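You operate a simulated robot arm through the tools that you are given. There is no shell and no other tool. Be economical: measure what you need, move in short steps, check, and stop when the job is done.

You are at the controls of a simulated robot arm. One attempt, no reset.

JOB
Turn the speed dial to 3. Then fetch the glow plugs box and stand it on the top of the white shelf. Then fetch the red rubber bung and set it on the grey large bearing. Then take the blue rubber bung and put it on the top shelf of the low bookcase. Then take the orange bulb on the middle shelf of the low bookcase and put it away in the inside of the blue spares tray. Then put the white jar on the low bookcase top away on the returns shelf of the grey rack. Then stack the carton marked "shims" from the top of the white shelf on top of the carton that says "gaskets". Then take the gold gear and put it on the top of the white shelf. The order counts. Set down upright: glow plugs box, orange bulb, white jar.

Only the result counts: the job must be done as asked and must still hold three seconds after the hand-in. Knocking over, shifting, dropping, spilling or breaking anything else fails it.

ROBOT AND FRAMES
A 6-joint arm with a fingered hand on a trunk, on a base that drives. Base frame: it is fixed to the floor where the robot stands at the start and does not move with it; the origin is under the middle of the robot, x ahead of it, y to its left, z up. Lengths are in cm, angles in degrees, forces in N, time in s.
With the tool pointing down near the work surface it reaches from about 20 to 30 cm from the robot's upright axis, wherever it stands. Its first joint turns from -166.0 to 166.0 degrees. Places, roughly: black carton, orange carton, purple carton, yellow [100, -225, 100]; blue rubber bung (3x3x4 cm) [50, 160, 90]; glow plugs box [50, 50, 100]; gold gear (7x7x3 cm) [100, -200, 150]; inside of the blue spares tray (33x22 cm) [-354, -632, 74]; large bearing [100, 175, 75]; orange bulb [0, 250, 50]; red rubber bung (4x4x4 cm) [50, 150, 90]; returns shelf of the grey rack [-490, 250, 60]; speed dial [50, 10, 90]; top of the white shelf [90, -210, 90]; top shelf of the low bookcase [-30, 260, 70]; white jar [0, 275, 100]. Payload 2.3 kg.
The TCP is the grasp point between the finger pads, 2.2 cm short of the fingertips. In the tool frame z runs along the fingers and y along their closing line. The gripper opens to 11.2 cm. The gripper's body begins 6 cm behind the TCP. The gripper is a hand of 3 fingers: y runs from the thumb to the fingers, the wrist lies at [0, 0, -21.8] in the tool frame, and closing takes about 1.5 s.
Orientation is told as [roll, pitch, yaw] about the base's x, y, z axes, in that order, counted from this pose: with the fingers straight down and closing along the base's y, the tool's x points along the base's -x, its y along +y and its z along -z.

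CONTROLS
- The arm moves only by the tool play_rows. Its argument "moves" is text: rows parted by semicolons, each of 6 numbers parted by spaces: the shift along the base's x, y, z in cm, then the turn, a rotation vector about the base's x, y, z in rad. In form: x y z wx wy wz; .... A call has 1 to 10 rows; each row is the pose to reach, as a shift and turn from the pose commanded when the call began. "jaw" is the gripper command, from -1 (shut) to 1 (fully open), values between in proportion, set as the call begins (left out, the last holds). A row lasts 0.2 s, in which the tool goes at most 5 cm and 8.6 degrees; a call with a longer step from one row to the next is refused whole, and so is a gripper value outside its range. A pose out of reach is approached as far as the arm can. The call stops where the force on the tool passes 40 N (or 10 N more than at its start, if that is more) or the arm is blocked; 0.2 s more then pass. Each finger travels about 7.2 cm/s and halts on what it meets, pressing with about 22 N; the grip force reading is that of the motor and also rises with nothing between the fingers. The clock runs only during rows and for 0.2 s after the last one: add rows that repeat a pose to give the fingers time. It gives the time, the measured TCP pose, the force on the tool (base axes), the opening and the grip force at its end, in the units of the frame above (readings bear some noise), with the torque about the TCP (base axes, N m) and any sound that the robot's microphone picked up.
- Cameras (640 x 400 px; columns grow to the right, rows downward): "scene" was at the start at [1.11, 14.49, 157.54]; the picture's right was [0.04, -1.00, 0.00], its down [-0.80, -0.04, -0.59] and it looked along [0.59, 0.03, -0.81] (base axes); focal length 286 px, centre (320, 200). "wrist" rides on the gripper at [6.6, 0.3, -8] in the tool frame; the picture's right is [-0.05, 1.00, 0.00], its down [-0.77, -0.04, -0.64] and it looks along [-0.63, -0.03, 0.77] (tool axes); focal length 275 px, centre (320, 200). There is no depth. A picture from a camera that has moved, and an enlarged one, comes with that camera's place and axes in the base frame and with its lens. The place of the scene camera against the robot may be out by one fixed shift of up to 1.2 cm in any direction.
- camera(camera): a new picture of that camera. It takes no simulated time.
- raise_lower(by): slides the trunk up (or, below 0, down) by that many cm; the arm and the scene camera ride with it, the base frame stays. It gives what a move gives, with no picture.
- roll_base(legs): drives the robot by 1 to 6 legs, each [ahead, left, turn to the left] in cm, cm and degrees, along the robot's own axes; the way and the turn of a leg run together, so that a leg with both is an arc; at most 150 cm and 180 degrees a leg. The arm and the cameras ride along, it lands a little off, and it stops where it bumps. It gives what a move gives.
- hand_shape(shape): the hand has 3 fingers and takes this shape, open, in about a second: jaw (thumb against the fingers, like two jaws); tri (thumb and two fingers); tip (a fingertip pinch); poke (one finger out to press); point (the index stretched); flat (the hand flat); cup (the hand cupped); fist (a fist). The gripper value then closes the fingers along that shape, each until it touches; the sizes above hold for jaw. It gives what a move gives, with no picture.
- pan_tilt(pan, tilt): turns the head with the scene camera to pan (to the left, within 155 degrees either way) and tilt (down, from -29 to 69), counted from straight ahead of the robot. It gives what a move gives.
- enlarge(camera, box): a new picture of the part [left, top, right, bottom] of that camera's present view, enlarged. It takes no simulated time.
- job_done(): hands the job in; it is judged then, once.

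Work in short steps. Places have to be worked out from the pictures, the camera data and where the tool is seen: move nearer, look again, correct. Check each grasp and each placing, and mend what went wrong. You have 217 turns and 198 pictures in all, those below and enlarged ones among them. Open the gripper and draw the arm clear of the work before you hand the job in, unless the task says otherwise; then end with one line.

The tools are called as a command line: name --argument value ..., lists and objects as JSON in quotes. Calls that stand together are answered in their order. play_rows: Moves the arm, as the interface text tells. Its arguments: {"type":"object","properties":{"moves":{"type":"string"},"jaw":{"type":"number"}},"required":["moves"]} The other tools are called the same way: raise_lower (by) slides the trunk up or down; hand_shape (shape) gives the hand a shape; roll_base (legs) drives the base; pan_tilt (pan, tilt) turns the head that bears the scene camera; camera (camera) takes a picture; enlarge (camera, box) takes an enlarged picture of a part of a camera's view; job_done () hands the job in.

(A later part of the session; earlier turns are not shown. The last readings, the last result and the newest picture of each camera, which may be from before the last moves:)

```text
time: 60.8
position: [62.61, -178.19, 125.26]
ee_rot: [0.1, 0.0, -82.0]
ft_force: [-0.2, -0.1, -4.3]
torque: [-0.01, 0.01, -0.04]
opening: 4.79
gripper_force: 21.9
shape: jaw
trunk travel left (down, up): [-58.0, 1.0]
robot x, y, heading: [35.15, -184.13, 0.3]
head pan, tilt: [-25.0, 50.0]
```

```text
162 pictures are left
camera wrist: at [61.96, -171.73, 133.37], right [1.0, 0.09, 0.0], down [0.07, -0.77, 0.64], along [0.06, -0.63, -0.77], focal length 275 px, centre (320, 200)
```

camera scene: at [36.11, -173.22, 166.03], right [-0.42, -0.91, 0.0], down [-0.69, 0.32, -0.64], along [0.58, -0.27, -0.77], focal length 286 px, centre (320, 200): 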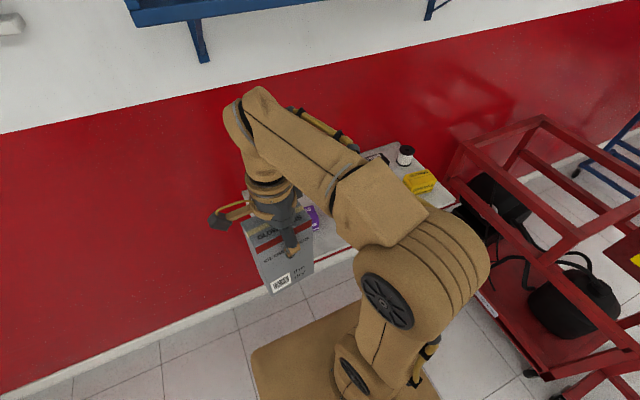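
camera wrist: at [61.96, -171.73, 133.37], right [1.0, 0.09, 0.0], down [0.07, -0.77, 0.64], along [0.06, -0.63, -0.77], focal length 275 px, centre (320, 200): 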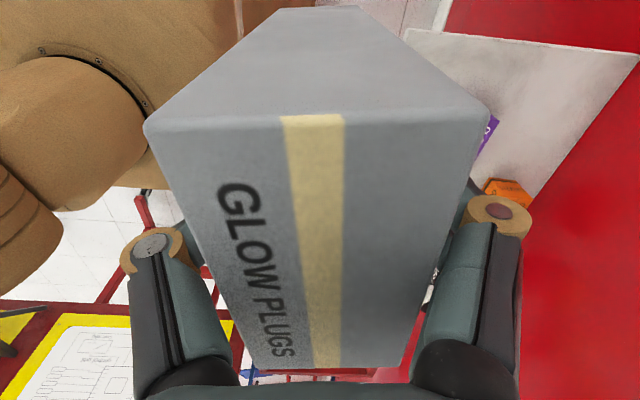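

Two-view estimate: shelf top z≈87, x 75.5–112, y −176…−250. Drive to put the box over (81.5, −183.5).

roll_base --legs '[[19, -5.4, 0]]'

pan_tilt --pan 10 --tilt 60

camera --camera "scene"

camera --camera "wrist"

```text
time: 62.4
position: [81.78, -183.69, 125.26]
ee_rot: [-0.1, 0.2, -81.9]
ft_force: [0.6, -0.8, -4.8]
torque: [-0.02, 0.02, -0.02]
opening: 4.81
gripper_force: 21.8
shape: jaw
trunk travel left (down, up): [-58.0, 1.0]
robot x, y, heading: [54.86, -189.4, 0.0]
head pan, tilt: [-25.0, 50.0]
```

```text
time: 63.5
position: [81.75, -183.68, 125.28]
ee_rot: [0.0, -0.1, -82.0]
ft_force: [-0.4, -0.1, -3.4]
torque: [0.0, -0.02, 0.0]
opening: 4.8
gripper_force: 22.0
shape: jaw
trunk travel left (down, up): [-58.0, 1.0]
robot x, y, heading: [54.27, -189.49, 0.3]
head pan, tilt: [10.0, 60.0]
```

```text
161 pictures are left
camera scene: at [54.91, -174.26, 164.76], right [0.17, -0.98, 0.0], down [-0.85, -0.15, -0.5], along [0.49, 0.09, -0.87], focal length 286 px, centre (320, 200)
```

scene: 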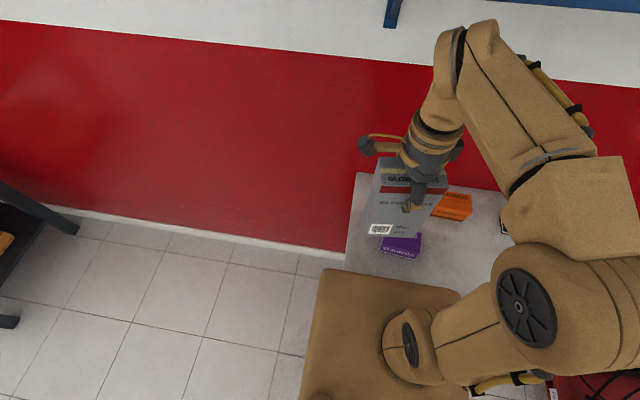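

```text
160 pictures are left
camera wrist: at [81.18, -177.16, 133.37], right [1.0, 0.09, 0.0], down [0.07, -0.77, 0.64], along [0.06, -0.63, -0.77], focal length 275 px, centre (320, 200)
```

wrist: 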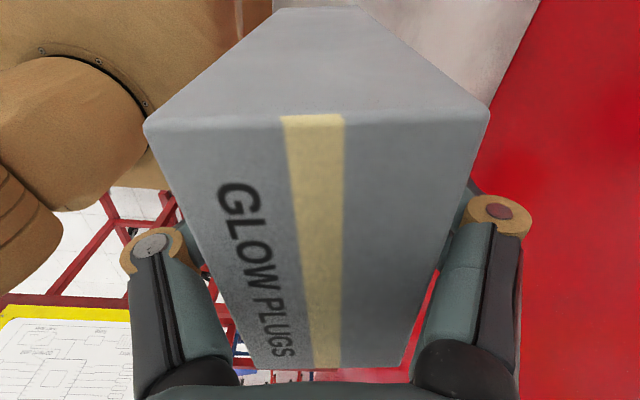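

Purple carton appears at ~(86,−190), near my intended spot; I enlarge to measure the space.

enlarge --camera "scene" --box '[330, 160, 490, 280]'

```text
3.33 times, centred on (410, 220) of scene
camera zoom: at [54.91, -174.26, 164.76], right [0.17, -0.98, 0.0], down [-0.85, -0.15, -0.5], along [0.49, 0.09, -0.87], focal length 953 px, centre (20, 133)
```

zoom: 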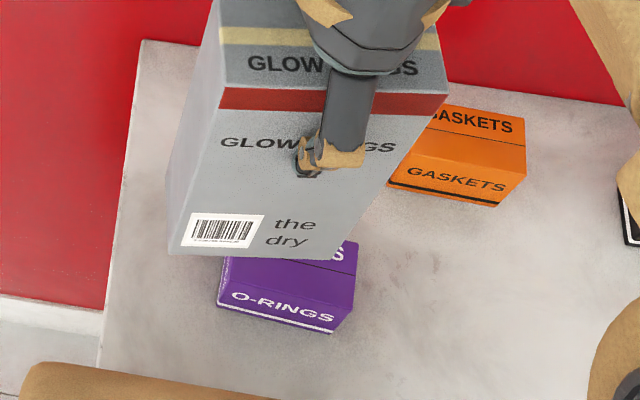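

Front-left is too tight; the free middle (84, −212) is better. Drive right 14 cm and swing the arm the rest.

roll_base --legs '[[1, -14, 0]]'

play_rows --moves "0 -3.5 0 0 0 -0.03; 0 -7 0 0 0 -0.06; 0 -10.5 0 0 0 -0.09; 0 -14.3 0 0 0 -0.12; 0 -14.3 0 0 0 -0.12"

camera --camera "scene"

```text
time: 64.8
position: [82.71, -197.46, 125.17]
ee_rot: [0.1, 0.0, -82.0]
ft_force: [-0.2, 0.4, -4.2]
torque: [0.01, 0.0, 0.04]
opening: 4.8
gripper_force: 22.2
shape: jaw
trunk travel left (down, up): [-58.0, 1.0]
robot x, y, heading: [55.89, -203.29, 0.3]
head pan, tilt: [10.0, 60.0]
```

```text
time: 66.0
position: [82.89, -211.63, 125.15]
ee_rot: [0.1, -0.1, -88.7]
ft_force: [0.4, -0.6, -4.0]
torque: [-0.03, -0.02, 0.01]
opening: 4.74
gripper_force: 21.9
shape: jaw
trunk travel left (down, up): [-58.0, 1.0]
robot x, y, heading: [55.48, -203.36, 0.3]
head pan, tilt: [10.0, 60.0]
```

```text
158 pictures are left
camera scene: at [55.84, -187.93, 164.75], right [0.18, -0.98, 0.0], down [-0.85, -0.15, -0.5], along [0.49, 0.09, -0.87], focal length 286 px, centre (320, 200)
```

scene: 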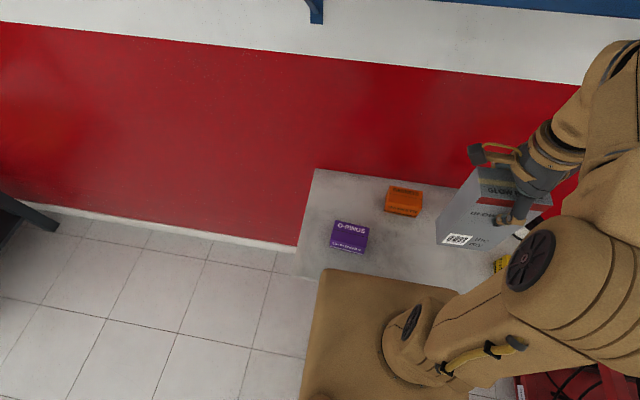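

Space is clear. Lower toward the shelf (bottom offset 14.7 cm).

play_rows --moves "0.6 0 -4 0 0 0; 1.2 0 -8 0 0 0; 1.2 0 -12 0 0 0; 1.2 0 -16 0 0 0; 1.2 0 -20 0 0 0; 1.2 0 -20 0 0 0"

camera --camera "wrist"

camera --camera "scene"

```text
time: 67.4
position: [84.07, -211.82, 105.13]
ee_rot: [0.2, 0.0, -88.8]
ft_force: [-0.3, 0.3, -4.1]
torque: [-0.03, 0.01, -0.02]
opening: 4.78
gripper_force: 21.8
shape: jaw
trunk travel left (down, up): [-58.0, 1.0]
robot x, y, heading: [55.65, -203.35, 0.2]
head pan, tilt: [10.0, 60.0]
```

```text
157 pictures are left
camera wrist: at [84.18, -205.24, 113.27], right [1.0, -0.03, 0.0], down [-0.02, -0.77, 0.64], along [-0.01, -0.64, -0.77], focal length 275 px, centre (320, 200)
```

wrist: 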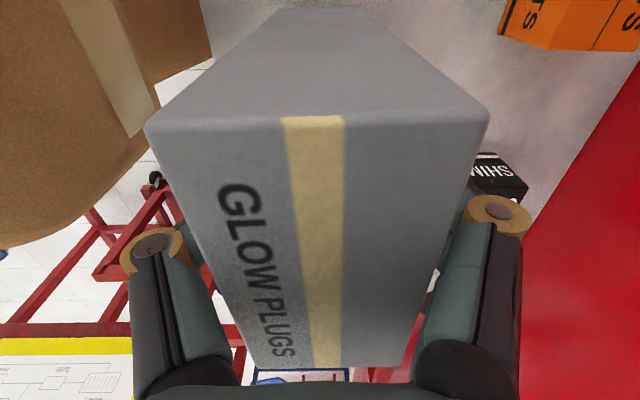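

```text
156 pictures are left
camera scene: at [55.8, -188.0, 164.76], right [0.18, -0.98, 0.0], down [-0.85, -0.15, -0.5], along [0.49, 0.09, -0.87], focal length 286 px, centre (320, 200)
```

scene: 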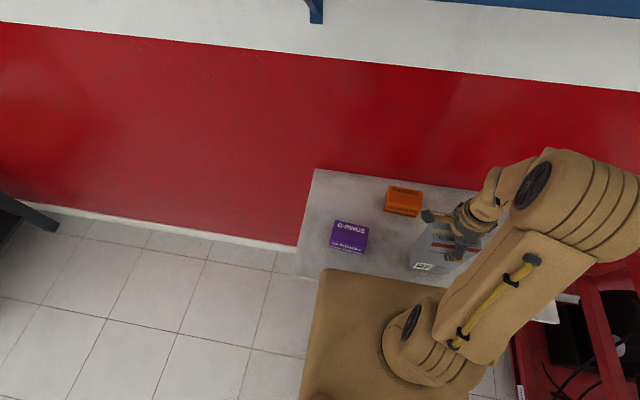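

The elbow folds to the right but is above. Continue the last centimetres with small steps.

play_rows --moves "0 0 -1 0 0 0; 0 0 -2 0 0 0; 0 0 -2.5 0 0 0; 0 0 -3 0 0 0; 0 0 -3.3 0 0 0; 0 0 -3.3 0 0 0"

```text
time: 68.9
position: [83.93, -211.69, 102.07]
ee_rot: [0.5, -0.3, -88.8]
ft_force: [1.3, -0.5, 31.3]
torque: [-0.01, -0.02, -0.01]
opening: 4.9
gripper_force: 22.2
shape: jaw
trunk travel left (down, up): [-58.0, 1.0]
robot x, y, heading: [55.77, -203.42, 0.1]
head pan, tilt: [10.0, 60.0]
stopped in row 6: the force on the tool passed its limit at 41 N (the readings are from after the stop); the commanded pose is now the measured one
```

Contact; the box stands on the shelf (z≈87.3). Ease up slightly and open.

play_rows --moves "0 0 0.2 0 0 0; 0 0 0.2 0 0 0"

play_rows --moves "0 0 0 0 0 0; 0 0 0 0 0 0; 0 0 0 0 0 0; 0 0 0 0 0 0; 0 0 0 0 0 0" --jaw 1

play_rows --moves "0 0 4 0 0 0; 0 0 8 0 0 0; 0 0 12 0 0 0; 0 0 16 0 0 0; -1 2 20 0 0 0; -3 6 22 0 0 0; -3 6 22 0 0 0"

camera --camera "wrist"

pan_tilt --pan -25 --tilt 45

camera --camera "scene"

```text
time: 69.5
position: [83.93, -211.67, 102.04]
ee_rot: [0.3, -0.1, -88.7]
ft_force: [0.4, -1.5, 16.6]
torque: [-0.03, 0.05, -0.01]
opening: 4.94
gripper_force: 22.2
shape: jaw
trunk travel left (down, up): [-58.0, 1.0]
robot x, y, heading: [55.68, -203.36, 0.3]
head pan, tilt: [10.0, 60.0]
```

```text
time: 70.7
position: [84.01, -211.62, 102.13]
ee_rot: [0.2, 0.0, -88.7]
ft_force: [-0.3, 0.1, -1.1]
torque: [0.0, -0.04, -0.02]
opening: 11.17
gripper_force: 0.1
shape: jaw
trunk travel left (down, up): [-58.0, 1.0]
robot x, y, heading: [55.56, -203.48, 0.2]
head pan, tilt: [10.0, 60.0]
```

```text
time: 72.3
position: [80.77, -205.62, 124.12]
ee_rot: [0.3, 0.0, -88.7]
ft_force: [-0.3, -0.4, 0.2]
torque: [0.02, 0.01, -0.01]
opening: 11.2
gripper_force: 0.0
shape: jaw
trunk travel left (down, up): [-58.0, 1.0]
robot x, y, heading: [55.66, -203.74, -0.3]
head pan, tilt: [10.0, 60.0]
```

```text
155 pictures are left
camera wrist: at [81.08, -199.08, 132.27], right [1.0, -0.02, 0.0], down [-0.02, -0.77, 0.64], along [-0.01, -0.64, -0.77], focal length 275 px, centre (320, 200)
```

wrist: 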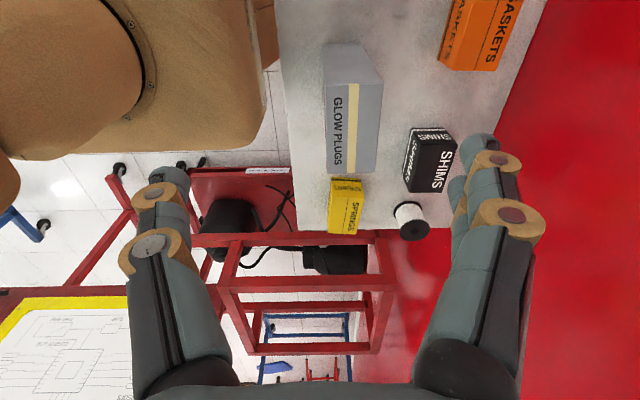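

```text
time: 73.3
position: [80.86, -205.54, 124.13]
ee_rot: [0.2, -0.2, -88.7]
ft_force: [0.9, 0.3, 0.1]
torque: [0.0, -0.01, -0.01]
opening: 11.2
gripper_force: 0.1
shape: jaw
trunk travel left (down, up): [-58.0, 1.0]
robot x, y, heading: [55.3, -203.51, 0.1]
head pan, tilt: [-25.0, 45.0]
```

```text
154 pictures are left
camera scene: at [56.66, -192.6, 166.71], right [-0.42, -0.91, 0.0], down [-0.64, 0.3, -0.71], along [0.64, -0.3, -0.71], focal length 286 px, centre (320, 200)
```

scene: 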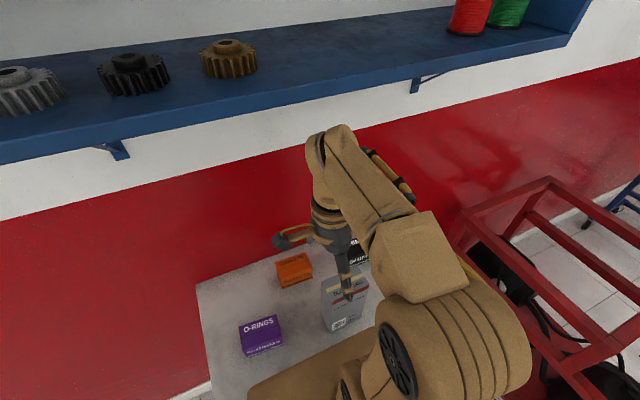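

The box stands fine; gears are on the blue shelf above. Now to the bungs: back off and strafe left to around y≈120.

roll_base --legs '[[-60, 0, 0], [0, 150, 0], [0, 150, 0], [0, 22, 0]]'

pan_tilt --pan 35 --tilt 35

camera --camera "scene"

```text
time: 92.1
position: [18.71, 117.43, 124.22]
ee_rot: [0.1, -0.2, -88.3]
ft_force: [0.4, 0.6, 0.0]
torque: [-0.05, -0.01, 0.0]
opening: 11.2
gripper_force: 0.0
shape: jaw
trunk travel left (down, up): [-58.0, 1.0]
robot x, y, heading: [-6.69, 119.73, 0.6]
head pan, tilt: [-25.0, 45.0]
```

```text
time: 93.4
position: [18.69, 117.45, 124.19]
ee_rot: [0.2, -0.1, -88.4]
ft_force: [-0.5, -0.1, 0.1]
torque: [-0.01, 0.01, 0.02]
opening: 11.21
gripper_force: 0.0
shape: jaw
trunk travel left (down, up): [-58.0, 1.0]
robot x, y, heading: [-6.72, 119.73, 0.7]
head pan, tilt: [35.0, 35.0]
```

```text
153 pictures are left
camera scene: at [-5.9, 138.77, 168.19], right [0.58, -0.81, 0.0], down [-0.47, -0.33, -0.82], along [0.67, 0.48, -0.57], focal length 286 px, centre (320, 200)
```

scene: 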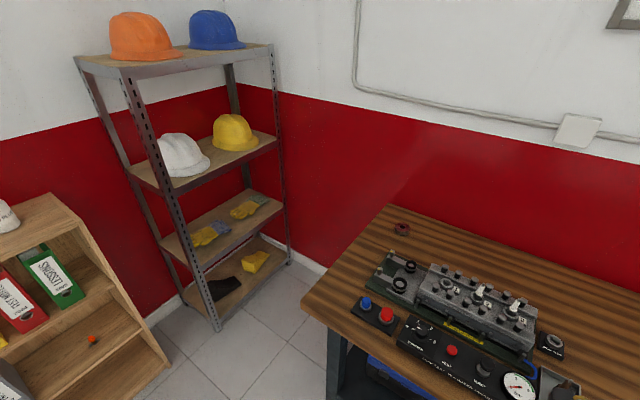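

enlarge --camera "scene" --box '[320, 200, 600, 400]'

enlarge --camera "scene" --box '[0, 180, 180, 400]'

```text
2.00 times, centred on (460, 300) of scene
camera zoom: at [-5.9, 138.77, 168.19], right [0.58, -0.81, 0.0], down [-0.47, -0.33, -0.82], along [0.67, 0.48, -0.57], focal length 572 px, centre (40, 0)
```

zoom: 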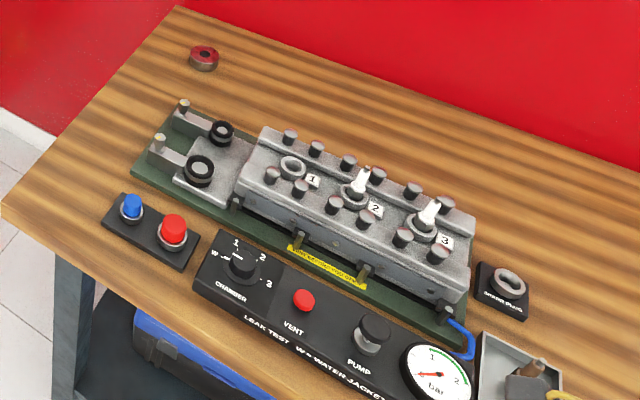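

```text
1.82 times, centred on (90, 290) of scene
camera zoom: at [-5.9, 138.77, 168.19], right [0.58, -0.81, 0.0], down [-0.47, -0.33, -0.82], along [0.67, 0.48, -0.57], focal length 520 px, centre (738, 36)
```

zoom: 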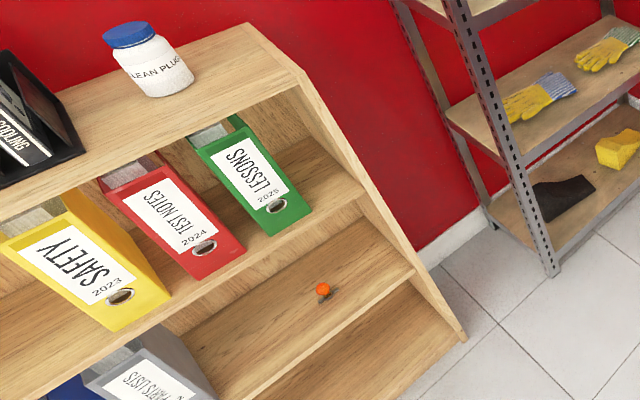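

Bungs sit in a black holder; a ring-shaped item at back-left is probably the bearing. Zoom on it.

enlarge --camera "scene" --box '[380, 210, 428, 240]'

enlarge --camera "scene" --box '[350, 280, 430, 340]'

```text
13.33 times, centred on (404, 225) of scene
camera zoom: at [-5.9, 138.77, 168.19], right [0.58, -0.81, 0.0], down [-0.47, -0.33, -0.82], along [0.67, 0.48, -0.57], focal length 3814 px, centre (-800, -133)
```

zoom: 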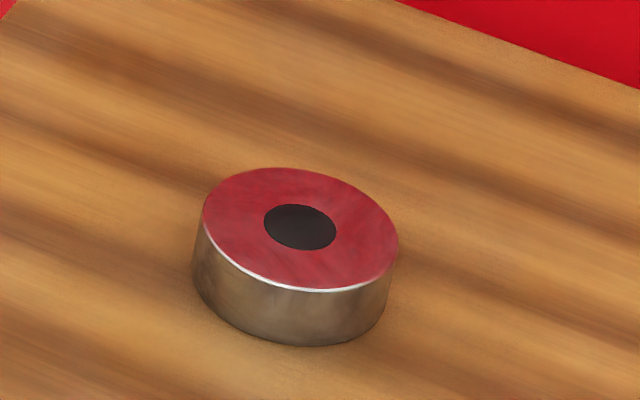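

```text
6.67 times, centred on (390, 310) of scene
camera zoom: at [-5.9, 138.77, 168.19], right [0.58, -0.81, 0.0], down [-0.47, -0.33, -0.82], along [0.67, 0.48, -0.57], focal length 1907 px, centre (-147, -533)
```

zoom: 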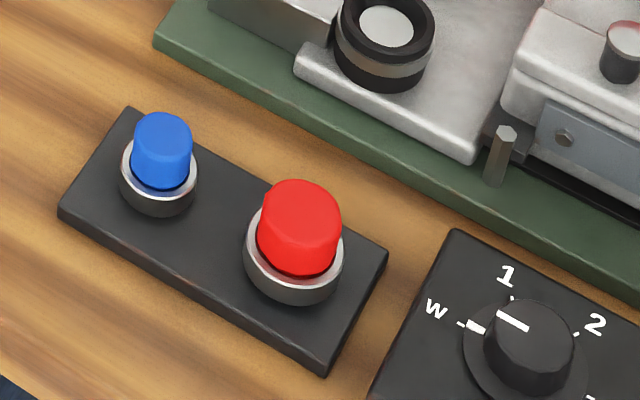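

The ring is a steel (grey) bearing on the bench, ~6.4 cm wide. Drive so the bungs are in reach.

roll_base --legs '[[26.5, 26, -0.6]]'

play_rows --moves "0 0 0 0 0 0.14; 0 0 0 0 0 0.28; 0 0 0 0 0 0.42; 0 0 0 0 0 0.56; 0 0 0 0 0 0.7; 0 0 0 0 0 0.84; 0 0 0 0 0 0.98; 0 0 0 0 0 1.12; 0 0 0 0 0 1.26; 0 0 0 0 0 1.4"

camera --camera "wrist"

```text
time: 95.8
position: [45.05, 143.39, 124.16]
ee_rot: [0.2, -0.1, -88.7]
ft_force: [0.0, -0.7, -0.8]
torque: [0.0, 0.02, 0.0]
opening: 11.2
gripper_force: 0.0
shape: jaw
trunk travel left (down, up): [-58.0, 1.0]
robot x, y, heading: [19.61, 145.85, 0.2]
head pan, tilt: [35.0, 35.0]
```

```text
time: 98.0
position: [44.84, 143.31, 124.15]
ee_rot: [0.2, -0.1, -8.3]
ft_force: [-0.9, 0.2, 0.7]
torque: [-0.02, 0.01, -0.01]
opening: 11.21
gripper_force: 0.1
shape: jaw
trunk travel left (down, up): [-58.0, 1.0]
robot x, y, heading: [19.81, 145.61, 0.1]
head pan, tilt: [35.0, 35.0]
```

```text
148 pictures are left
camera wrist: at [38.43, 144.52, 132.25], right [0.19, 0.98, 0.0], down [0.76, -0.15, 0.64], along [0.63, -0.12, -0.77], focal length 275 px, centre (320, 200)
```

wrist: 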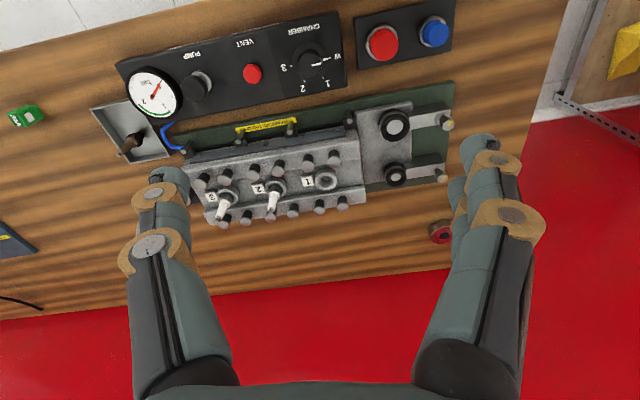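

Bungs ≈(47,151.3) and (47,158); bearing ≈(92,164), far from the front edge (x=40). I test how far the arm really reaches forward in free air, straight and tilted.

play_rows --moves "4 1 -3 0 0 0; 8 2 -6 0 0 0; 12 2 -6 0 0 0; 16 2 -6 0 0 0; 20 2 -6 0 0 0; 20 2 -6 0 0 0"

play_rows --moves "0 0 2 0 -0.14 0; 2 0 4 0 -0.28 0; 4 0 6 0 -0.42 0; 6 0 7 0 -0.56 0; 8 0 7 0 -0.7 0; 10 0 7 0 -0.84 0; 10 0 7 0 -0.84 0"

pan_tilt --pan 0 --tilt 50

camera --camera "scene"

```text
refused: row 1 steps farther than a row can; nothing moved
```

```text
time: 99.6
position: [54.84, 143.4, 131.15]
ee_rot: [9.6, -47.5, -12.8]
ft_force: [-0.3, -0.4, 0.4]
torque: [0.03, 0.01, 0.02]
opening: 11.19
gripper_force: 0.0
shape: jaw
trunk travel left (down, up): [-58.0, 1.0]
robot x, y, heading: [19.63, 145.42, 0.2]
head pan, tilt: [35.0, 35.0]
```

```text
time: 100.6
position: [54.77, 143.23, 131.28]
ee_rot: [9.6, -47.4, -12.8]
ft_force: [0.2, 0.0, -0.3]
torque: [0.0, 0.02, -0.02]
opening: 11.23
gripper_force: 0.1
shape: jaw
trunk travel left (down, up): [-58.0, 1.0]
robot x, y, heading: [20.22, 145.58, 0.1]
head pan, tilt: [0.0, 50.0]
```

```text
147 pictures are left
camera scene: at [21.06, 159.83, 166.02], right [0.0, -1.0, 0.0], down [-0.77, 0.0, -0.64], along [0.64, 0.0, -0.77], focal length 286 px, centre (320, 200)
```

scene: 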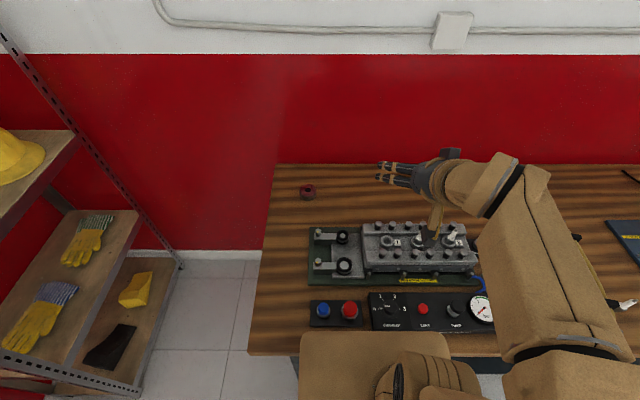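

It follows when tilted. I extend farther to find the limit.

play_rows --moves "4 0 -1 0 0 0; 8 0 -2 0 0 0; 12 0 -3 0 0 0; 16 0 -4 0 0 0; 20 0 -5 0 0 0; 24 0 -6 0 0 0; 28 0 -7 0 0 0; 32 0 -8 0 0 0; 36 0 -9 0 0 0; 36 0 -9 0 0 0"

camera --camera "scene"

```text
time: 102.8
position: [84.41, 144.31, 120.87]
ee_rot: [9.7, -47.5, -12.6]
ft_force: [-0.3, -0.5, 0.6]
torque: [-0.01, 0.0, 0.0]
opening: 11.18
gripper_force: 0.1
shape: jaw
out of reach, approached as far as the arm can: row 8, 9, 10
trunk travel left (down, up): [-58.0, 1.0]
robot x, y, heading: [19.6, 145.45, -0.0]
head pan, tilt: [0.0, 50.0]
```

```text
146 pictures are left
camera scene: at [21.02, 159.79, 166.02], right [0.0, -1.0, 0.0], down [-0.77, 0.0, -0.64], along [0.64, 0.0, -0.77], focal length 286 px, centre (320, 200)
```

scene: 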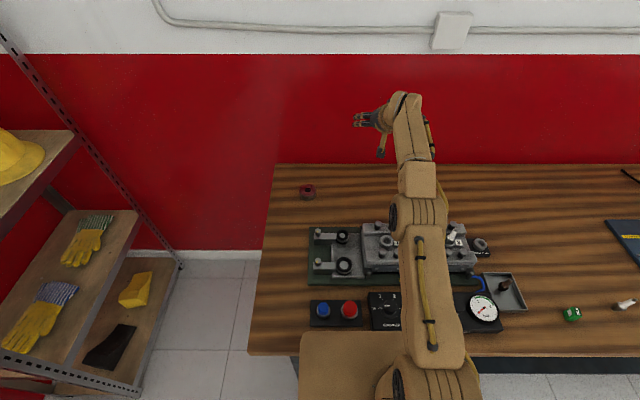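

The arm reaches x≈84 tilted (65 cm out). Now I test straight-down reach at moderate height.

play_rows --moves "-4 0 0 0 0.14 0; -8 0 0 0 0.28 0; -11 0 0 0 0.42 0; -14 0 0 0 0.56 0; -17 0 0 0 0.7 0; -20 0 0 0 0.84 0; -20 0 0 0 0.84 0"

play_rows --moves "0 0 -3 0 0 0; 0 0 -6 0 0 0; 0 0 -9 0 0 0; 0 0 -12 0 0 0; 0 0 -15 0 0 0; 0 0 -15 0 0 0"

camera --camera "scene"

```text
time: 104.4
position: [64.4, 144.43, 120.6]
ee_rot: [0.2, 0.0, -8.5]
ft_force: [-0.1, 0.6, 0.1]
torque: [0.01, 0.0, -0.02]
opening: 11.18
gripper_force: 0.0
shape: jaw
trunk travel left (down, up): [-58.0, 1.0]
robot x, y, heading: [19.5, 145.57, 0.2]
head pan, tilt: [0.0, 50.0]
```

```text
time: 105.8
position: [64.21, 144.24, 105.59]
ee_rot: [0.2, -0.1, -8.7]
ft_force: [0.5, -0.2, 0.0]
torque: [0.03, 0.0, 0.0]
opening: 11.2
gripper_force: 0.1
shape: jaw
trunk travel left (down, up): [-58.0, 1.0]
robot x, y, heading: [19.87, 145.73, 0.0]
head pan, tilt: [0.0, 50.0]
```

```text
145 pictures are left
camera scene: at [21.05, 159.82, 166.02], right [0.0, -1.0, 0.0], down [-0.77, 0.0, -0.64], along [0.64, 0.0, -0.77], focal length 286 px, centre (320, 200)
```

scene: 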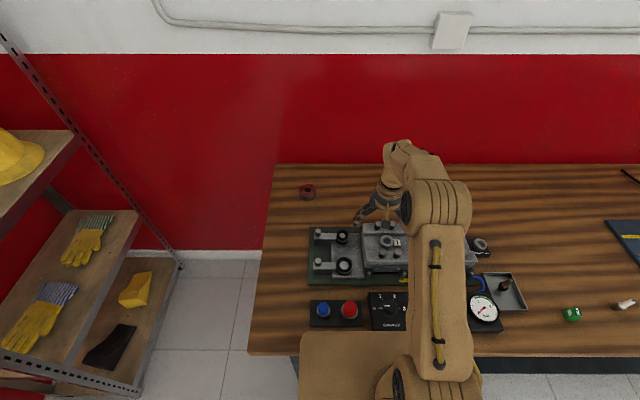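

Straight-down reach is ≥45 cm. Good. Now go over the red bung (47, 151.3) for a close look.

play_rows --moves "-2 1 3 0 0 0.07; -6 2 3 0 0 0.15; -10 4 3 0 0 0.15; -14 6 3 0 0 0.15; -17.2 7 2 0 0 0.15; -17.2 7 0 0 0 0.15; -17.2 7 0 0 0 0.15" --jaw 0.1

camera --camera "wrist"

```text
time: 107.4
position: [46.89, 151.18, 105.42]
ee_rot: [0.2, -0.1, 0.1]
ft_force: [0.3, -0.1, 0.0]
torque: [0.02, 0.01, -0.01]
opening: 6.22
gripper_force: 0.1
shape: jaw
trunk travel left (down, up): [-58.0, 1.0]
robot x, y, heading: [19.81, 145.81, 0.3]
head pan, tilt: [0.0, 50.0]
```

```text
144 pictures are left
camera wrist: at [40.31, 151.44, 113.63], right [0.05, 1.0, 0.0], down [0.77, -0.04, 0.64], along [0.64, -0.03, -0.77], focal length 275 px, centre (320, 200)
```

wrist: 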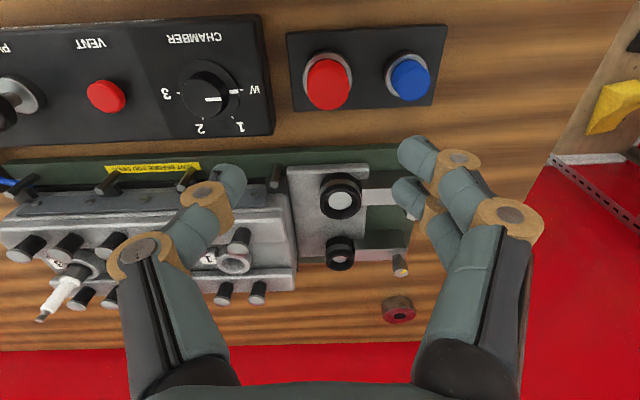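

Red bung ≈(47.1, 151.7). I rotate the hand −48° (to avoid the blue one) and descend to just above.

play_rows --moves "0.1 0.4 -1 0 0 -0.14; 0.2 0.5 -3 0 0 -0.28; 0.2 0.5 -5 0 0 -0.42; 0.2 0.5 -7 0 0 -0.56; 0.2 0.5 -9 0 0 -0.7; 0.2 0.5 -11 0 0 -0.84; 0.2 0.5 -11 0 0 -0.84"

camera --camera "wrist"

enlarge --camera "scene" --box '[280, 240, 440, 340]'

```text
time: 109.0
position: [47.34, 151.75, 94.4]
ee_rot: [0.1, -0.2, -48.3]
ft_force: [0.2, 1.2, 0.4]
torque: [0.01, 0.02, -0.03]
opening: 6.21
gripper_force: 0.0
shape: jaw
trunk travel left (down, up): [-58.0, 1.0]
robot x, y, heading: [19.6, 146.09, 0.1]
head pan, tilt: [0.0, 50.0]
```

```text
143 pictures are left
camera wrist: at [43.1, 156.89, 102.5], right [0.78, 0.63, 0.0], down [0.48, -0.6, 0.64], along [0.4, -0.49, -0.77], focal length 275 px, centre (320, 200)
```

wrist: 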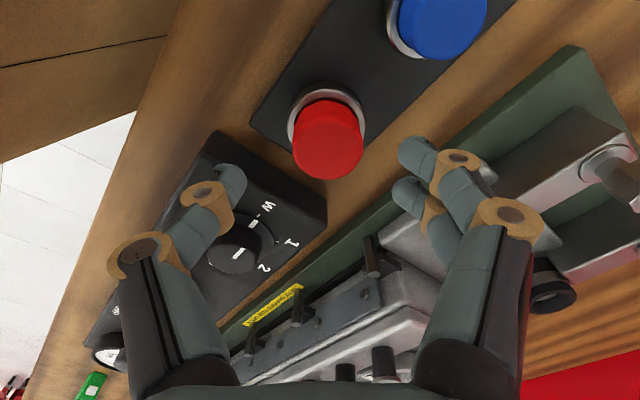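

```text
4.00 times, centred on (360, 290) of scene
camera zoom: at [21.04, 159.81, 166.02], right [0.0, -1.0, 0.0], down [-0.77, 0.0, -0.64], along [0.64, 0.0, -0.77], focal length 1144 px, centre (160, -160)
```

zoom: 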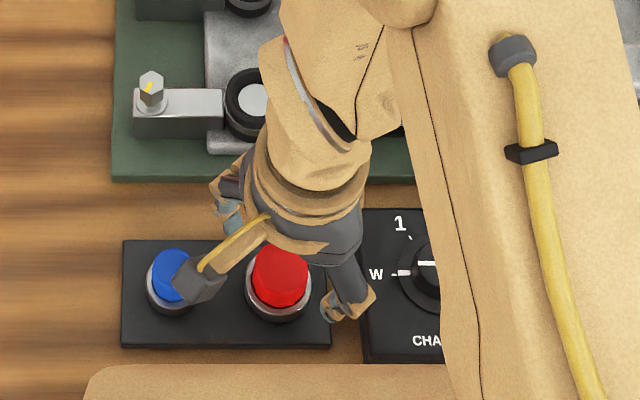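

Centred. Descend to z≈90.6 with force watch, then grip.

play_rows --moves "0.3 0.1 -1.5 0 0 0; 0.3 0.1 -2.8 0 0 0; 0.3 0.1 -3.8 0 0 0; 0.3 0.1 -3.8 0 0 0"

camera --camera "wrist"

```text
time: 110.0
position: [47.7, 151.95, 90.74]
ee_rot: [0.2, -0.2, -48.1]
ft_force: [1.1, -0.2, -0.2]
torque: [-0.03, 0.01, -0.01]
opening: 6.24
gripper_force: 0.1
shape: jaw
trunk travel left (down, up): [-58.0, 1.0]
robot x, y, heading: [19.63, 145.76, -0.2]
head pan, tilt: [0.0, 50.0]
```

```text
141 pictures are left
camera wrist: at [43.42, 157.03, 98.84], right [0.77, 0.63, 0.0], down [0.49, -0.6, 0.64], along [0.41, -0.49, -0.77], focal length 275 px, centre (320, 200)
```

wrist: 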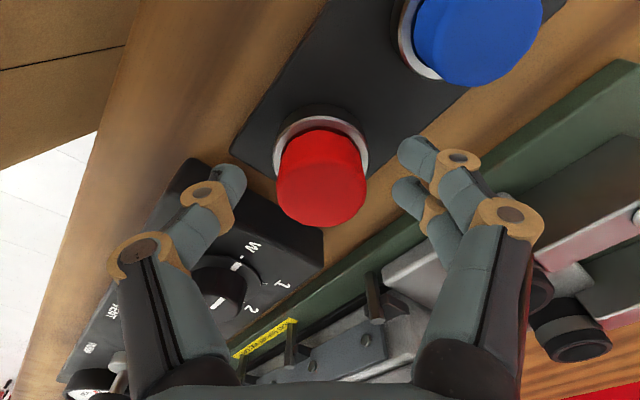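

play_rows --moves "0 0 -0.5 0 0 0; 0 0 -0.5 0 0 0; 0 0 -0.5 0 0 0; 0 0 -0.5 0 0 0; 0 0 -0.5 0 0 0; 0 0 -0.5 0 0 0" --jaw -0.8

play_rows --moves "0 0 1 0 0 0; 0 0 3 0 0 0; 0 0 6 0 0 0; 0 0 10 0 0 0; 0 0 10 0 0 0"

camera --camera "wrist"

```text
time: 111.4
position: [47.54, 151.94, 90.23]
ee_rot: [0.1, -0.2, -48.1]
ft_force: [0.7, 0.4, 2.6]
torque: [0.04, -0.12, -0.02]
opening: 2.89
gripper_force: 21.9
shape: jaw
trunk travel left (down, up): [-58.0, 1.0]
robot x, y, heading: [19.75, 145.74, 0.1]
head pan, tilt: [0.0, 50.0]
```

```text
time: 112.6
position: [47.63, 152.19, 100.04]
ee_rot: [0.2, 0.2, -48.1]
ft_force: [-0.4, 0.1, -0.7]
torque: [0.0, 0.01, 0.01]
opening: 2.76
gripper_force: 22.2
shape: jaw
trunk travel left (down, up): [-58.0, 1.0]
robot x, y, heading: [19.56, 145.51, -0.0]
head pan, tilt: [0.0, 50.0]
```

```text
140 pictures are left
camera wrist: at [43.44, 157.12, 108.1], right [0.77, 0.63, 0.0], down [0.49, -0.6, 0.64], along [0.4, -0.49, -0.77], focal length 275 px, centre (320, 200)
```

wrist: 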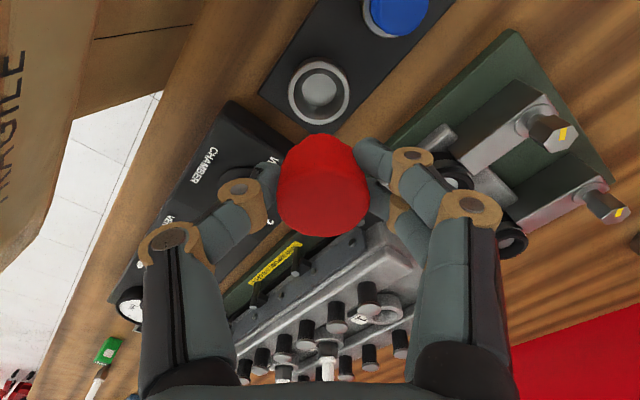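

Bung held. Raise, then drive around the bench's left end: back 25, left 62.

play_rows --moves "0 0 4 0 0 0; 0 0 8 0 0 0; 0 0 12 0 0 0; 0 0 16 0 0 0; 0 0 18 0 0 0"

roll_base --legs '[[-25, 0, 0], [0, 62, 0]]'

play_rows --moves "0.5 -4 0 0 0 0; 0.55 -8 0 0 0 0; 0 -11.9 0 0 0 0; -1 -15.75 0 0 0 0; -2.6 -19.4 0 0 0 0; -4.7 -22.8 0 0 0 0; -7.25 -25.9 0 0 0 0; -10.2 -28.6 0 0 0 0; -13.5 -30.8 0 0 0 0; -17.1 -32.6 0 0 0 0"

pan_tilt --pan 0 --tilt 35

camera --camera "scene"

```text
time: 113.8
position: [47.6, 151.89, 117.97]
ee_rot: [0.3, -0.1, -48.1]
ft_force: [0.4, 0.7, -0.2]
torque: [0.0, 0.01, -0.01]
opening: 2.77
gripper_force: 21.8
shape: jaw
trunk travel left (down, up): [-58.0, 1.0]
robot x, y, heading: [19.89, 145.42, 0.2]
head pan, tilt: [0.0, 50.0]
```

```text
time: 118.7
position: [22.4, 213.87, 118.03]
ee_rot: [0.2, -0.1, -48.4]
ft_force: [0.7, 0.0, -0.3]
torque: [0.01, -0.03, -0.01]
opening: 2.78
gripper_force: 21.6
shape: jaw
trunk travel left (down, up): [-58.0, 1.0]
robot x, y, heading: [-5.25, 207.65, -0.1]
head pan, tilt: [0.0, 50.0]
```

```text
time: 120.9
position: [5.26, 181.08, 117.77]
ee_rot: [0.3, -0.1, -48.5]
ft_force: [-0.9, -0.2, -0.6]
torque: [0.04, 0.02, -0.03]
opening: 2.77
gripper_force: 22.0
shape: jaw
trunk travel left (down, up): [-58.0, 1.0]
robot x, y, heading: [-5.19, 207.83, -0.3]
head pan, tilt: [0.0, 50.0]
```

```text
time: 121.7
position: [5.4, 181.28, 117.78]
ee_rot: [0.2, -0.1, -48.5]
ft_force: [-0.5, 0.0, -0.4]
torque: [0.02, 0.01, -0.03]
opening: 2.77
gripper_force: 22.1
shape: jaw
trunk travel left (down, up): [-58.0, 1.0]
robot x, y, heading: [-5.56, 207.68, -0.5]
head pan, tilt: [0.0, 35.0]
```

```text
139 pictures are left
camera scene: at [-2.83, 221.93, 168.19], right [-0.01, -1.0, 0.0], down [-0.57, 0.0, -0.82], along [0.82, 0.0, -0.57], focal length 286 px, centre (320, 200)
```

scene: 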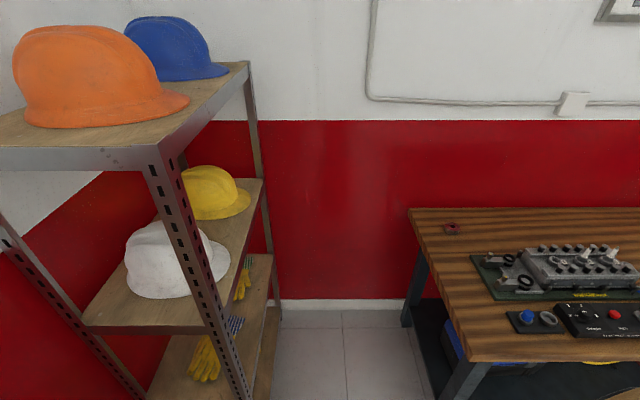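

The corridor is clear (bench edge y≈181, rack y≈247). Drive in 84 cm.

roll_base --legs '[[84, 0, 0.4]]'

camera --camera "wrist"

pan_tilt --pan -80 --tilt 50

camera --camera "scene"

```text
time: 126.1
position: [88.6, 182.27, 117.57]
ee_rot: [0.2, -0.1, -46.9]
ft_force: [1.5, -0.1, -0.4]
torque: [0.01, -0.01, 0.0]
opening: 2.77
gripper_force: 21.9
shape: jaw
trunk travel left (down, up): [-58.0, 1.0]
robot x, y, heading: [76.7, 208.22, 1.3]
head pan, tilt: [0.0, 35.0]
```

```text
138 pictures are left
camera wrist: at [84.26, 187.29, 125.86], right [0.76, 0.65, 0.0], down [0.5, -0.59, 0.64], along [0.41, -0.48, -0.77], focal length 275 px, centre (320, 200)
```

wrist: 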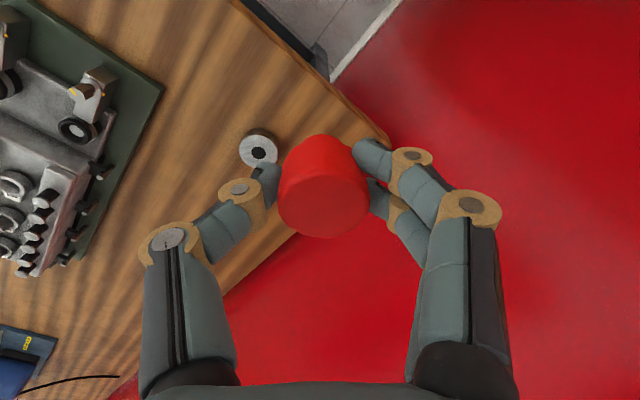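

```text
time: 127.6
position: [88.47, 182.24, 117.7]
ee_rot: [0.2, -0.2, -46.8]
ft_force: [0.5, -0.4, 0.2]
torque: [0.0, 0.01, 0.03]
opening: 2.75
gripper_force: 22.2
shape: jaw
trunk travel left (down, up): [-58.0, 1.0]
robot x, y, heading: [76.98, 208.44, 1.2]
head pan, tilt: [-80.0, 50.0]
```

```text
137 pictures are left
camera scene: at [71.83, 214.99, 166.02], right [-0.98, -0.2, 0.0], down [-0.15, 0.75, -0.64], along [0.13, -0.63, -0.77], focal length 286 px, centre (320, 200)
```

scene: 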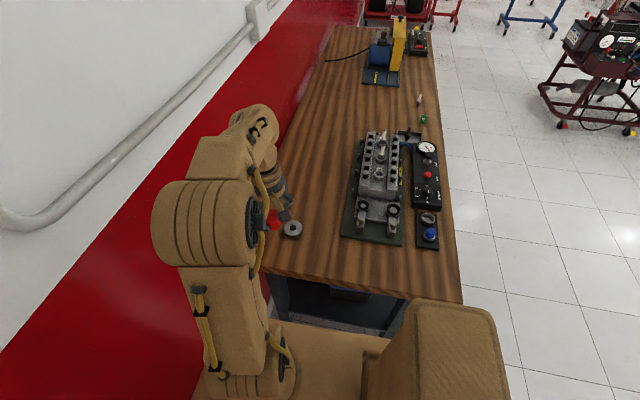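

Bearing at ≈(91.0, 164.2). Move above it and down to z≈98.

play_rows --moves "0.6 -4.5 0 0 0 0; 1.2 -9 0 0 0 0; 1.8 -13.5 0 0 0 0; 2.5 -18 0 0 0 0; 2.5 -18 -4 0 0 0; 2.5 -18 -8 0 0 0; 2.5 -18 -12 0 0 0; 2.5 -18 -16 0 0 0; 2.5 -18 -19 0 0 0; 2.5 -18 -19 0 0 0"

camera --camera "wrist"

enlarge --camera "scene" --box '[220, 160, 380, 260]'

```text
time: 129.8
position: [91.25, 165.22, 98.69]
ee_rot: [0.2, -0.1, -46.8]
ft_force: [-0.6, -0.2, 0.7]
torque: [-0.04, -0.02, -0.01]
opening: 2.72
gripper_force: 22.0
shape: jaw
out of reach, approached as far as the arm can: row 4, 5, 6, 7, 8, 9, 10
trunk travel left (down, up): [-58.0, 1.0]
robot x, y, heading: [76.91, 208.57, 1.5]
head pan, tilt: [-80.0, 50.0]
```

```text
136 pictures are left
camera wrist: at [86.99, 170.13, 106.85], right [0.76, 0.65, 0.0], down [0.5, -0.59, 0.64], along [0.42, -0.48, -0.77], focal length 275 px, centre (320, 200)
```

wrist: 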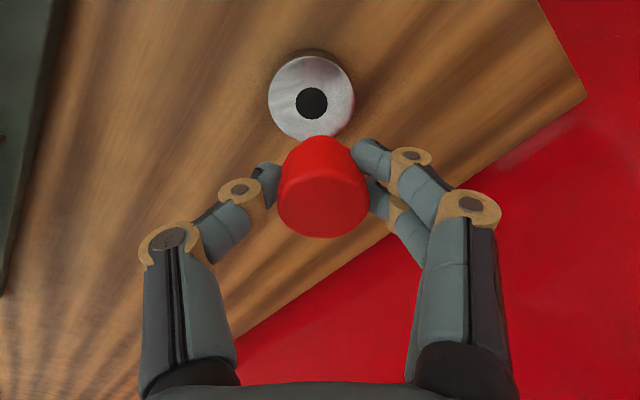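

```text
4.00 times, centred on (300, 210) of scene
camera zoom: at [71.82, 214.98, 166.02], right [-0.98, -0.2, 0.0], down [-0.15, 0.75, -0.64], along [0.13, -0.63, -0.77], focal length 1144 px, centre (400, 160)
```

zoom: 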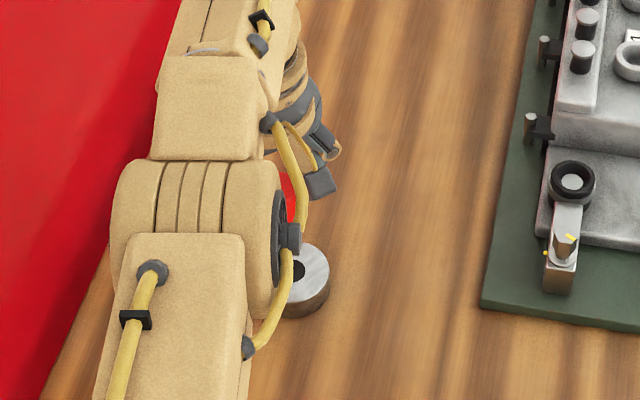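

At its reach limit; strafe the base 4 cm toward the bench.

roll_base --legs '[[0, -4, -1.4]]'

camera --camera "wrist"

```text
time: 130.7
position: [90.17, 160.7, 98.63]
ee_rot: [0.3, 0.0, -48.3]
ft_force: [0.4, -0.6, 0.1]
torque: [0.02, -0.01, 0.0]
opening: 2.72
gripper_force: 22.3
shape: jaw
trunk travel left (down, up): [-58.0, 1.0]
robot x, y, heading: [77.53, 204.42, 0.0]
head pan, tilt: [-80.0, 50.0]
```

```text
134 pictures are left
camera wrist: at [86.09, 165.8, 106.85], right [0.78, 0.63, 0.0], down [0.48, -0.6, 0.64], along [0.4, -0.49, -0.77], focal length 275 px, centre (320, 200)
```

wrist: 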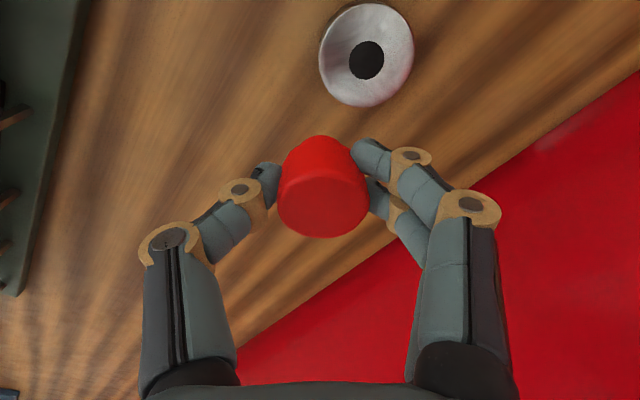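

Bearing at (91.1, 164.5). Shift over it and descend to z≈92.

play_rows --moves "0.9 3.8 0 0 0 0; 0.9 3.8 -3 0 0 0; 0.9 3.8 -6 0 0 0; 0.9 3.8 -6.5 0 0 0; 0.9 3.8 -6.5 0 0 0"

camera --camera "wrist"

```text
time: 131.9
position: [91.21, 164.7, 92.27]
ee_rot: [0.2, -0.1, -48.3]
ft_force: [0.6, -0.1, -0.4]
torque: [-0.01, -0.01, -0.02]
opening: 2.73
gripper_force: 21.3
shape: jaw
trunk travel left (down, up): [-58.0, 1.0]
robot x, y, heading: [76.85, 204.75, -0.0]
head pan, tilt: [-80.0, 50.0]
```

```text
133 pictures are left
camera wrist: at [87.06, 169.78, 100.29], right [0.78, 0.63, 0.0], down [0.48, -0.6, 0.64], along [0.4, -0.49, -0.77], focal length 275 px, centre (320, 200)
```

wrist: 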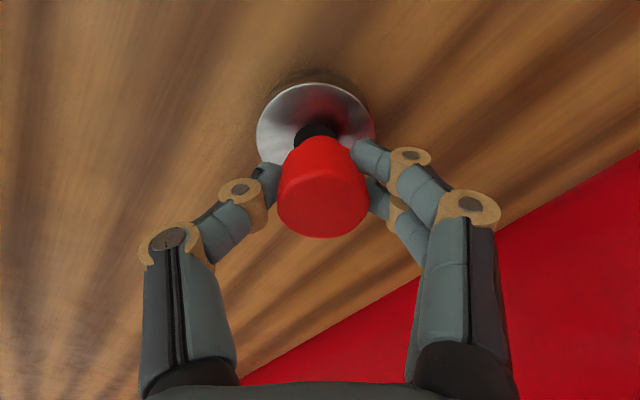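

Aligned. Descend slowly until contact.

play_rows --moves "-0.1 0 -1 0 0 0; -0.1 0 -1.6 0 0 0; -0.1 0 -2 0 0 0; -0.1 0 -2.4 0 0 0; -0.1 0 -2.8 0 0 0; -0.1 0 -3.2 0 0 0"

```text
time: 132.9
position: [91.07, 164.55, 90.48]
ee_rot: [-0.1, -0.8, -48.3]
ft_force: [-1.0, 5.6, 30.4]
torque: [0.1, -0.09, 0.04]
opening: 3.12
gripper_force: 21.6
shape: jaw
trunk travel left (down, up): [-58.0, 1.0]
robot x, y, heading: [76.95, 204.64, -0.3]
head pan, tilt: [-80.0, 50.0]
stopped in row 4: the force on the tool passed its limit at 43 N (the readings are from after the stop); the commanded pose is now the measured one
```

Contact made. Ease and release, then rise.

play_rows --moves "0 0 0.3 0 0 0; 0 0 0.3 0 0 0"

play_rows --moves "0 0 0 0 0 0; 0 0 0 0 0 0; 0 0 0 0 0 0; 0 0 0 0 0 0" --jaw 0.1

play_rows --moves "0 0 3 0 0 0; 0 0 7 0 0 0; 0 0 11 0 0 0; 0 0 11 0 0 0"

camera --camera "wrist"

```text
time: 133.5
position: [91.09, 164.73, 90.6]
ee_rot: [0.0, -0.5, -48.4]
ft_force: [-1.1, 1.8, 19.6]
torque: [0.05, -0.05, 0.0]
opening: 3.12
gripper_force: 22.2
shape: jaw
trunk travel left (down, up): [-58.0, 1.0]
robot x, y, heading: [76.77, 204.87, 0.0]
head pan, tilt: [-80.0, 50.0]
```

```text
time: 134.5
position: [91.21, 164.55, 90.53]
ee_rot: [0.0, -0.3, -48.3]
ft_force: [0.3, 0.9, -0.1]
torque: [0.03, 0.01, -0.03]
opening: 6.08
gripper_force: 0.2
shape: jaw
trunk travel left (down, up): [-58.0, 1.0]
robot x, y, heading: [76.87, 204.72, -0.3]
head pan, tilt: [-80.0, 50.0]
```

```text
time: 135.5
position: [91.13, 164.24, 101.61]
ee_rot: [0.0, -0.4, -48.4]
ft_force: [-1.0, 0.6, 0.6]
torque: [-0.03, 0.04, -0.02]
opening: 6.1
gripper_force: 0.1
shape: jaw
trunk travel left (down, up): [-58.0, 1.0]
robot x, y, heading: [76.8, 204.42, -0.1]
head pan, tilt: [-80.0, 50.0]
```

```text
132 pictures are left
camera wrist: at [86.96, 169.4, 109.76], right [0.78, 0.63, 0.0], down [0.48, -0.6, 0.64], along [0.4, -0.5, -0.77], focal length 275 px, centre (320, 200)
```

wrist: 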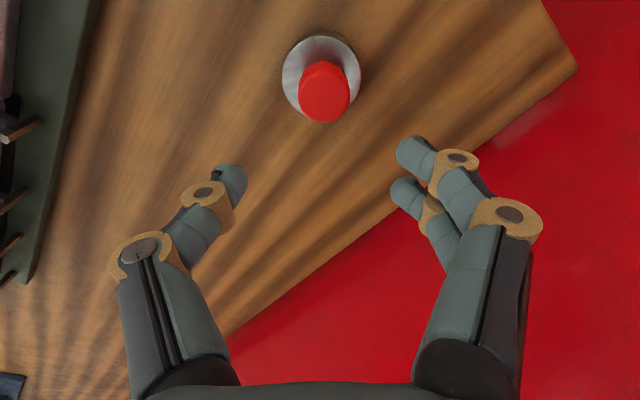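

Bung stands on the bearing. Next the blue bung: retract, back up 28 cm in the corridor so the holder is abreast.

play_rows --moves "0 0 4 0 0 0; 0 2 8 0 0 0; 0 5 12 0 0 0; -1 9 15 0 0 0; -2 13 16 0 0 0; -2 16 16 0 0 0"

roll_base --legs '[[-31, -2, 0]]'

camera --camera "wrist"

```text
refused: row 4 steps farther than a row can; nothing moved
```

```text
time: 137.6
position: [59.97, 162.28, 101.71]
ee_rot: [-0.1, -0.4, -48.6]
ft_force: [-1.1, 0.0, -0.5]
torque: [-0.01, -0.02, 0.02]
opening: 6.1
gripper_force: 0.0
shape: jaw
trunk travel left (down, up): [-58.0, 1.0]
robot x, y, heading: [46.1, 202.63, -0.4]
head pan, tilt: [-80.0, 50.0]
```

```text
131 pictures are left
camera wrist: at [55.79, 167.49, 109.74], right [0.78, 0.63, 0.0], down [0.48, -0.6, 0.64], along [0.4, -0.5, -0.77], focal length 275 px, centre (320, 200)
```

wrist: 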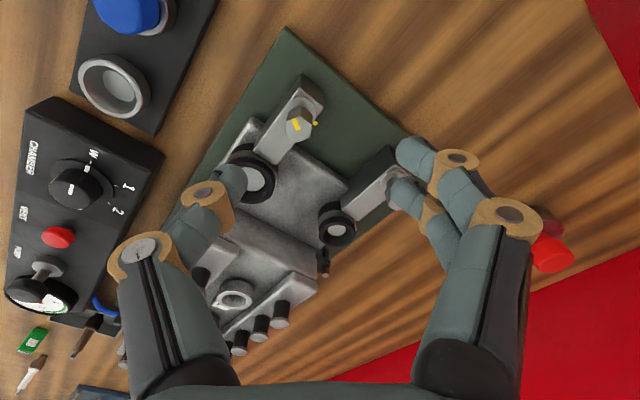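

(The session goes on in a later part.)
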